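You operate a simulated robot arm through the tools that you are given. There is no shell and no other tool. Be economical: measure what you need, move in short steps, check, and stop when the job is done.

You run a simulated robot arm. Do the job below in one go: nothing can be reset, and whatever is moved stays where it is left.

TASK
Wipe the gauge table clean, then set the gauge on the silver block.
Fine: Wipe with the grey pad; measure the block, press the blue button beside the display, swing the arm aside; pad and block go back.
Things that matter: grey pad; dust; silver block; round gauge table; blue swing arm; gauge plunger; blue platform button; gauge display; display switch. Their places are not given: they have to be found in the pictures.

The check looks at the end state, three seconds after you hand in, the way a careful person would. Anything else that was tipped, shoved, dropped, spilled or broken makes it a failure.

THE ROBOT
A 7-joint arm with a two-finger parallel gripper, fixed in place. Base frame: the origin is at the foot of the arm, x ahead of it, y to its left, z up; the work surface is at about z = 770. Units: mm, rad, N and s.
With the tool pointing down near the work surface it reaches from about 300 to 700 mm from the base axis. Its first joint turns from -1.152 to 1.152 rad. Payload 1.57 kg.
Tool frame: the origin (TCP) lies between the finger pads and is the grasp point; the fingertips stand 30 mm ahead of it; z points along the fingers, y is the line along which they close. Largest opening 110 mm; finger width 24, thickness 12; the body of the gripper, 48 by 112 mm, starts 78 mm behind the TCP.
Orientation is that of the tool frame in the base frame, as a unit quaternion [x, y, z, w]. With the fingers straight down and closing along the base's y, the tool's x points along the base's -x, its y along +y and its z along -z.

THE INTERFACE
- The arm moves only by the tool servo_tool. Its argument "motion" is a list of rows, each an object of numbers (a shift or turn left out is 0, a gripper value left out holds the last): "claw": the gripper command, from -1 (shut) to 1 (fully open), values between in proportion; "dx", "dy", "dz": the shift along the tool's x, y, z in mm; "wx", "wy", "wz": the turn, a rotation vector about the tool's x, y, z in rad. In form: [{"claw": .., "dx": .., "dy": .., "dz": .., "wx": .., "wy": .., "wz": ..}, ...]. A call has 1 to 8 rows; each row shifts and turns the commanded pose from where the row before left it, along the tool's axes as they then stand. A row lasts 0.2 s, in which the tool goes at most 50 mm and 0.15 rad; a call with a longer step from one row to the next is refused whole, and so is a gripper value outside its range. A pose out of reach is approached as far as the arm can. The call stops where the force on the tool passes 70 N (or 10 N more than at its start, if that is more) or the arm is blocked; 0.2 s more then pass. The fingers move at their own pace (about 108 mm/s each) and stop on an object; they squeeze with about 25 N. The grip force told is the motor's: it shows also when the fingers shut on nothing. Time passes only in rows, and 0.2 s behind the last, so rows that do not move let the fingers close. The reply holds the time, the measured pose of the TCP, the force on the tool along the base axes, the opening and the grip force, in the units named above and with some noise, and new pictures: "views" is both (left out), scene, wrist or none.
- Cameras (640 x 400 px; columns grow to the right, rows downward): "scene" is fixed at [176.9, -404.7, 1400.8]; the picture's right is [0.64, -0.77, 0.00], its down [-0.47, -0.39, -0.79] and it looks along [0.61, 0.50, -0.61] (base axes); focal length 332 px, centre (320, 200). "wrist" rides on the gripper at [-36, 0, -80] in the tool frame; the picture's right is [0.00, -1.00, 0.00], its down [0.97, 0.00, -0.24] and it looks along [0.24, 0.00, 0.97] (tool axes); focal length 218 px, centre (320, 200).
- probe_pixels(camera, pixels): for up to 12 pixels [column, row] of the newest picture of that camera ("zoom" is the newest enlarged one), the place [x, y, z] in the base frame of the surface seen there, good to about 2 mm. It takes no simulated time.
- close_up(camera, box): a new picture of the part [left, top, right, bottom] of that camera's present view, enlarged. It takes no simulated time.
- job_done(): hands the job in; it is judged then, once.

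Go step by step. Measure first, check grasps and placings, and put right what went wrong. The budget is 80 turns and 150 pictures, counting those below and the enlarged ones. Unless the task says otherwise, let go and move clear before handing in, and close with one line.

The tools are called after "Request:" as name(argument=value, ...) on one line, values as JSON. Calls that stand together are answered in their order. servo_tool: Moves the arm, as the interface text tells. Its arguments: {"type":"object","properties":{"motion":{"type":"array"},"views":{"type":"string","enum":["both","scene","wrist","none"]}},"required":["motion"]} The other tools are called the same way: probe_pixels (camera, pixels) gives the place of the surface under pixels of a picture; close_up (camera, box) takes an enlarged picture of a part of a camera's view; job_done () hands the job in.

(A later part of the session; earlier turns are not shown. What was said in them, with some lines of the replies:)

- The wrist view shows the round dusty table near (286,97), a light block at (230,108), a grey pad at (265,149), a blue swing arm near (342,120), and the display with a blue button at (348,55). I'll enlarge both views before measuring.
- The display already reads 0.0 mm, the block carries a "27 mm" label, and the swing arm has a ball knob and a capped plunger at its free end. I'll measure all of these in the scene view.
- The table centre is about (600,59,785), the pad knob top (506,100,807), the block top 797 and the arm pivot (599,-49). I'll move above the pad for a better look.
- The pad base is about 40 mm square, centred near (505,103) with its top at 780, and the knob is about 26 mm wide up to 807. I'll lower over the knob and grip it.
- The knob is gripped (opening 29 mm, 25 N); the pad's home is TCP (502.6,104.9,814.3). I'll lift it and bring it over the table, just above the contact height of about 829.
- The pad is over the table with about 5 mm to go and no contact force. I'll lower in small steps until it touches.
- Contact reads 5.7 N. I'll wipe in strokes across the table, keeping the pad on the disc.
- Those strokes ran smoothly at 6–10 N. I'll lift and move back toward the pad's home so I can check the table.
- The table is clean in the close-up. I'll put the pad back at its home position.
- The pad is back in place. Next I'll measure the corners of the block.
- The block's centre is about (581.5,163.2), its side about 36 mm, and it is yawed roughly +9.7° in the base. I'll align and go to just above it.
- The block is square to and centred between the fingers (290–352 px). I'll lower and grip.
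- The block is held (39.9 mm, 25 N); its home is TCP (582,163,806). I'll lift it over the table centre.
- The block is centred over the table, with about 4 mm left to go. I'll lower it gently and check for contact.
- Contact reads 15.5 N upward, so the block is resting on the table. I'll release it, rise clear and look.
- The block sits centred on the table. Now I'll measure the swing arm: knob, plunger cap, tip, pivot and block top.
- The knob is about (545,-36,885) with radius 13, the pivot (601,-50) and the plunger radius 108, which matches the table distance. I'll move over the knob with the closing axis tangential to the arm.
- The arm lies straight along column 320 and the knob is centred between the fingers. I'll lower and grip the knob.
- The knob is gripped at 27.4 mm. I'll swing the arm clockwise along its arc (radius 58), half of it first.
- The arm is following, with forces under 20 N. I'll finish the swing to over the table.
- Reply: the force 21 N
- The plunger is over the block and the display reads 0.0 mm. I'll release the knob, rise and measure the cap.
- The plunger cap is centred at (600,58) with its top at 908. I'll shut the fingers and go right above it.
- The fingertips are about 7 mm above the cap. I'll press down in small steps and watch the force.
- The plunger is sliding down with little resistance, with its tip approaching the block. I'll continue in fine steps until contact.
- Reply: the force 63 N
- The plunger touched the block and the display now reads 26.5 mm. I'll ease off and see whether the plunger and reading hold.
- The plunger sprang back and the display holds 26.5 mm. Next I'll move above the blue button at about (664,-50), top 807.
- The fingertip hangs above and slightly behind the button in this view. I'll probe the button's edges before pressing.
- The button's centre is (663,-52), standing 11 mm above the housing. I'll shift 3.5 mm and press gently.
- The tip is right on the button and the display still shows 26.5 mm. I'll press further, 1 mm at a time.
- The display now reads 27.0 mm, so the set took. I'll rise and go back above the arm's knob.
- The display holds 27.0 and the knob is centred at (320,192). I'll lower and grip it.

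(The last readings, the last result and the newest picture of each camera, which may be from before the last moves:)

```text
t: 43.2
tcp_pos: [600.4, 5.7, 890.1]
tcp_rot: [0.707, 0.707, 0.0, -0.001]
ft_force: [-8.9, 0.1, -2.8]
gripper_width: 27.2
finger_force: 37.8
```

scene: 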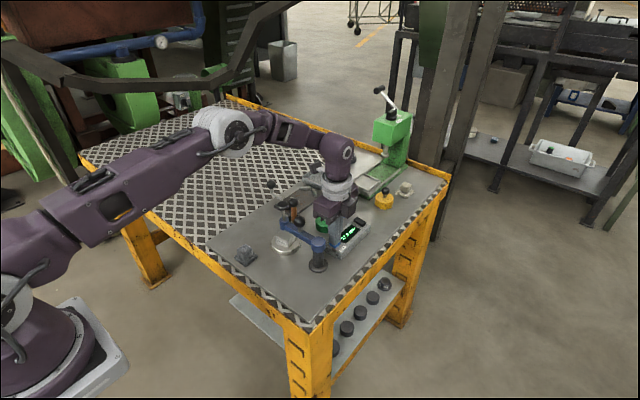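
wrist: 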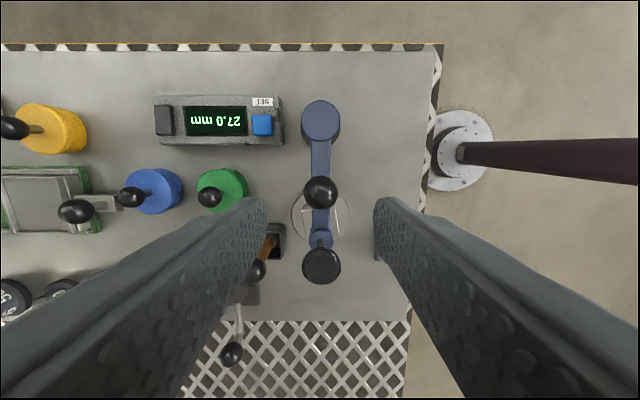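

Request:
servo_tool(motion=[{"dx": -0.47, "dy": -7.35, "wz": -0.129}, {"dx": -0.47, "dy": -7.35, "wz": -0.129}, {"dx": -0.47, "dy": -7.35, "wz": -0.129}, {"dx": -0.47, "dy": -7.35, "wz": -0.129}, {"dx": -0.47, "dy": -7.35, "wz": -0.129}, {}], views="none")

Request:
servo_tool(motion=[{"dx": -0.47, "dy": -7.35, "wz": -0.129}, {"dx": -0.47, "dy": -7.35, "wz": -0.129}, {"dx": -0.47, "dy": -7.35, "wz": -0.129}, {"dx": -0.47, "dy": -7.35, "wz": -0.129}, {"dx": -0.47, "dy": -7.35, "wz": -0.129}, {}], views="both")

```text
t: 44.6
tcp_pos: [566.1, -4.7, 889.5]
tcp_rot: [0.445, 0.895, 0.0, -0.001]
ft_force: [-1.1, 8.3, -25.1]
gripper_width: 27.2
finger_force: 38.7
```

```text
t: 46.0
tcp_pos: [544.8, -35.7, 890.1]
tcp_rot: [0.139, 0.99, -0.001, 0.0]
ft_force: [-16.0, 6.6, -3.4]
gripper_width: 27.3
finger_force: 37.9
```

scene: 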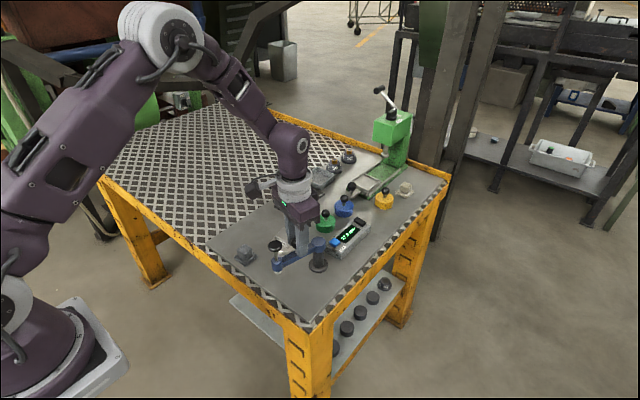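
wrist: 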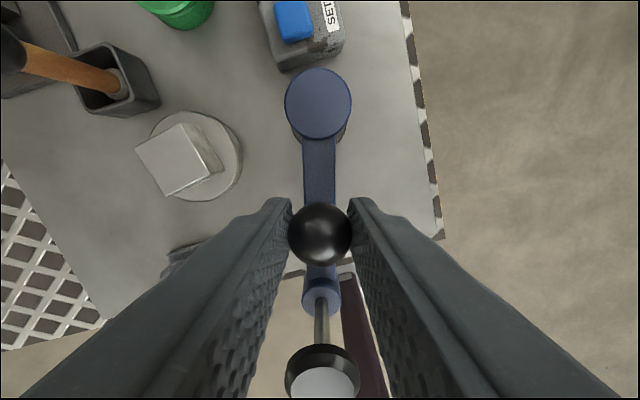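

The swing arm is back at its starting angle. I'll release the knob, rise, realign to the block's yaw and go above it.

Request:
servo_tool(motion=[{"claw": -0.1}, {}, {}, {"dz": -40}, {"dz": -40, "claw": 0.2}, {"wz": -0.15}, {"wz": -0.15}, {"wz": -0.15}], views="none")

Request:
servo_tool(motion=[{"dx": -24, "dy": 28}, {"dx": -23, "dy": 28}, {"dx": -23.3, "dy": 28.1}, {"dz": 40}, {"dz": 40}, {"dz": 25}, {}], views="both")

```text
t: 47.8
tcp_pos: [545.9, -34.4, 970.7]
tcp_rot: [-0.086, 0.996, 0.0, 0.0]
ft_force: [0.2, 0.2, 0.6]
gripper_width: 66.0
finger_force: 0.0
```

```text
t: 49.4
tcp_pos: [600.1, 59.6, 866.2]
tcp_rot: [-0.084, 0.996, -0.001, 0.0]
ft_force: [0.6, 0.1, -0.2]
gripper_width: 65.6
finger_force: 0.0
```

scene: 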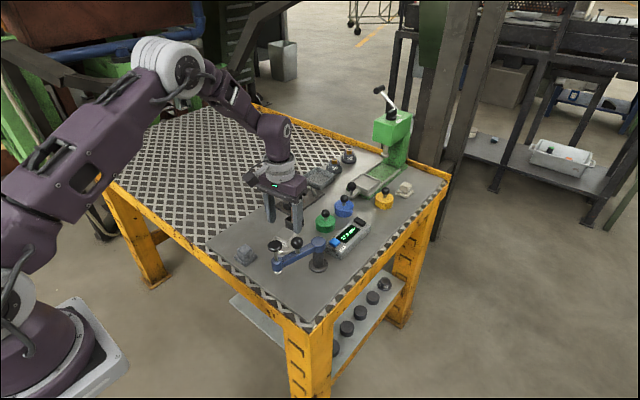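
wrist: 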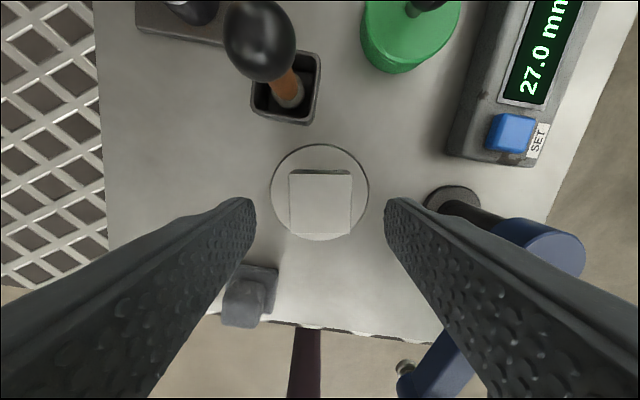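

The block is centred and square between the fingers (290–351 px). I'll lower to z 821, grip and lift.

Request:
servo_tool(motion=[{"dz": 25}, {"dz": 20}, {}, {"claw": -0.6}, {}, {}, {"dz": -20}, {"dz": -10}], views="wrist")

```text
t: 51.2
tcp_pos: [601.9, 59.3, 850.4]
tcp_rot: [-0.084, 0.996, 0.0, 0.0]
ft_force: [0.5, -0.5, -3.5]
gripper_width: 39.8
finger_force: 24.7
```

wrist: 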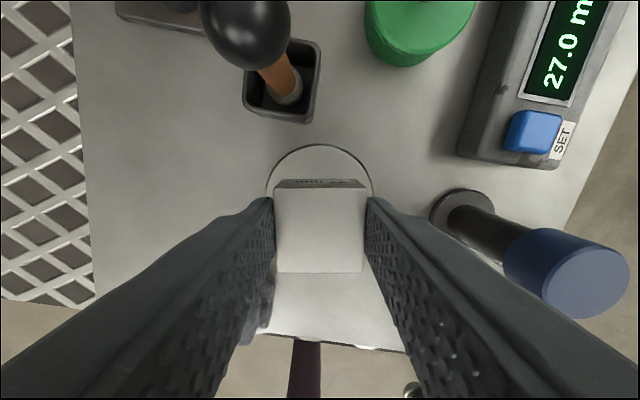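

The block is held (3.5 N weight). I'll carry it back over its home at (582,163).

Request:
servo_tool(motion=[{"dy": 35}, {"dy": 35}, {"dx": 0.8, "dy": 35.4}, {"dz": 25}, {"dz": 14}, {"dz": 3}, {}], views="none")

```text
t: 52.8
tcp_pos: [581.8, 162.8, 808.5]
tcp_rot: [-0.084, 0.996, 0.0, 0.0]
ft_force: [0.1, -0.5, -3.3]
gripper_width: 39.3
finger_force: 25.2
```

Request:
servo_tool(motion=[{"dz": 1}, {"dz": 0.7}, {"dz": 0.5}, {}], views="none")

```text
t: 53.8
tcp_pos: [582.7, 164.5, 806.6]
tcp_rot: [-0.084, 0.996, 0.0, -0.001]
ft_force: [-0.7, -1.2, -3.3]
gripper_width: 39.7
finger_force: 24.5
```

Request:
servo_tool(motion=[{"dz": 0.6}, {"dz": 0.6}, {}], views="none")

```text
t: 54.6
tcp_pos: [582.7, 163.6, 806.2]
tcp_rot: [-0.084, 0.996, 0.0, 0.0]
ft_force: [-4.7, 0.1, 11.8]
gripper_width: 39.7
finger_force: 25.0
```

Contact reads 11.8 N upward, so the block is back on the surface. I'll release it, rise and check everything.

Request:
servo_tool(motion=[{"dz": -0.7}, {"claw": 0}, {}, {}, {"dz": -45}, {"dz": -45}, {"dz": -50, "dx": 30}, {"dz": -40, "dx": 40}], views="both")

Request:
close_up(camera="scene", box=[220, 170, 400, 290])

Request:
close_up(camera="wrist", box=[200, 40, 420, 220])

```text
refused: row 7 steps farther than a row can; nothing moved
```

```text
3.33 times, centred on (310, 230) of scene
```

zoom: 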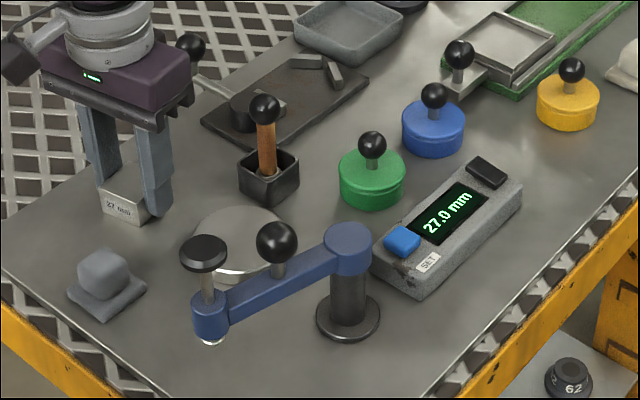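

```text
2.22 times, centred on (310, 130) of wrist
```

zoom: 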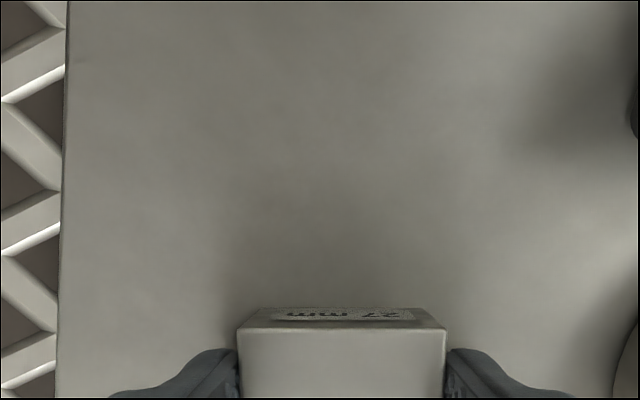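

One row was too long, so nothing moved. I'll repeat the release and retreat with shorter steps.

Request:
servo_tool(motion=[{"dz": -0.7}, {"claw": 0}, {}, {}, {"dz": -45}, {"dz": -45}, {"dz": -30, "dx": 35}, {"dz": -30, "dx": 35}], views="both")

Request:
close_up(camera="scene", box=[220, 170, 400, 290])

```text
t: 56.4
tcp_pos: [513.2, 148.8, 955.0]
tcp_rot: [-0.085, 0.996, 0.001, 0.0]
ft_force: [-0.1, -0.6, -0.4]
gripper_width: 54.9
finger_force: 0.1
```

scene: 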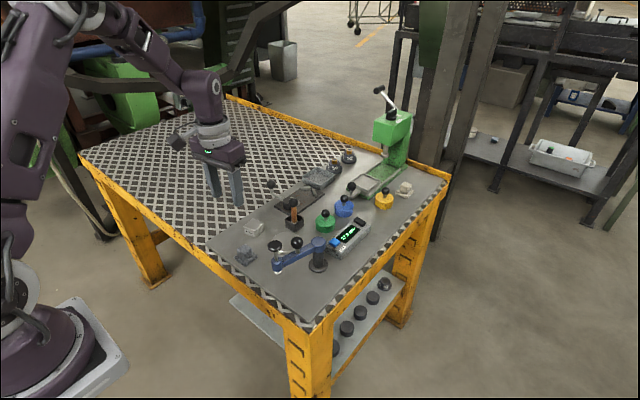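
wrist: 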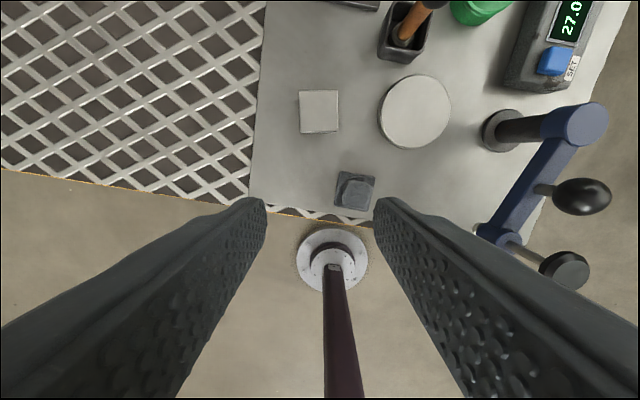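

```text
3.33 times, centred on (310, 230) of scene
```

zoom: 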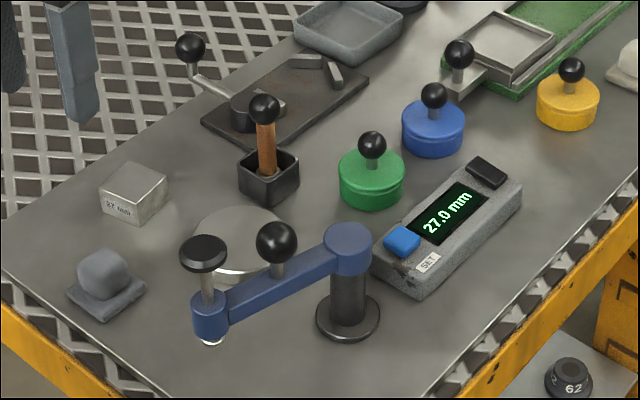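

The last pictures match the starting layout: pad and block back in place, table clean, swing arm aside and the display at 27.0 mm. The gripper is clear, so I'm handing in.

Request:
job_done()

```text
The job is handed in.
```

I wiped the table clean and set the gauge on the silver block: it read 26.5 mm, and 27.0 mm after I pressed the blue button. The swing arm is aside, and the pad and block are back in their places.
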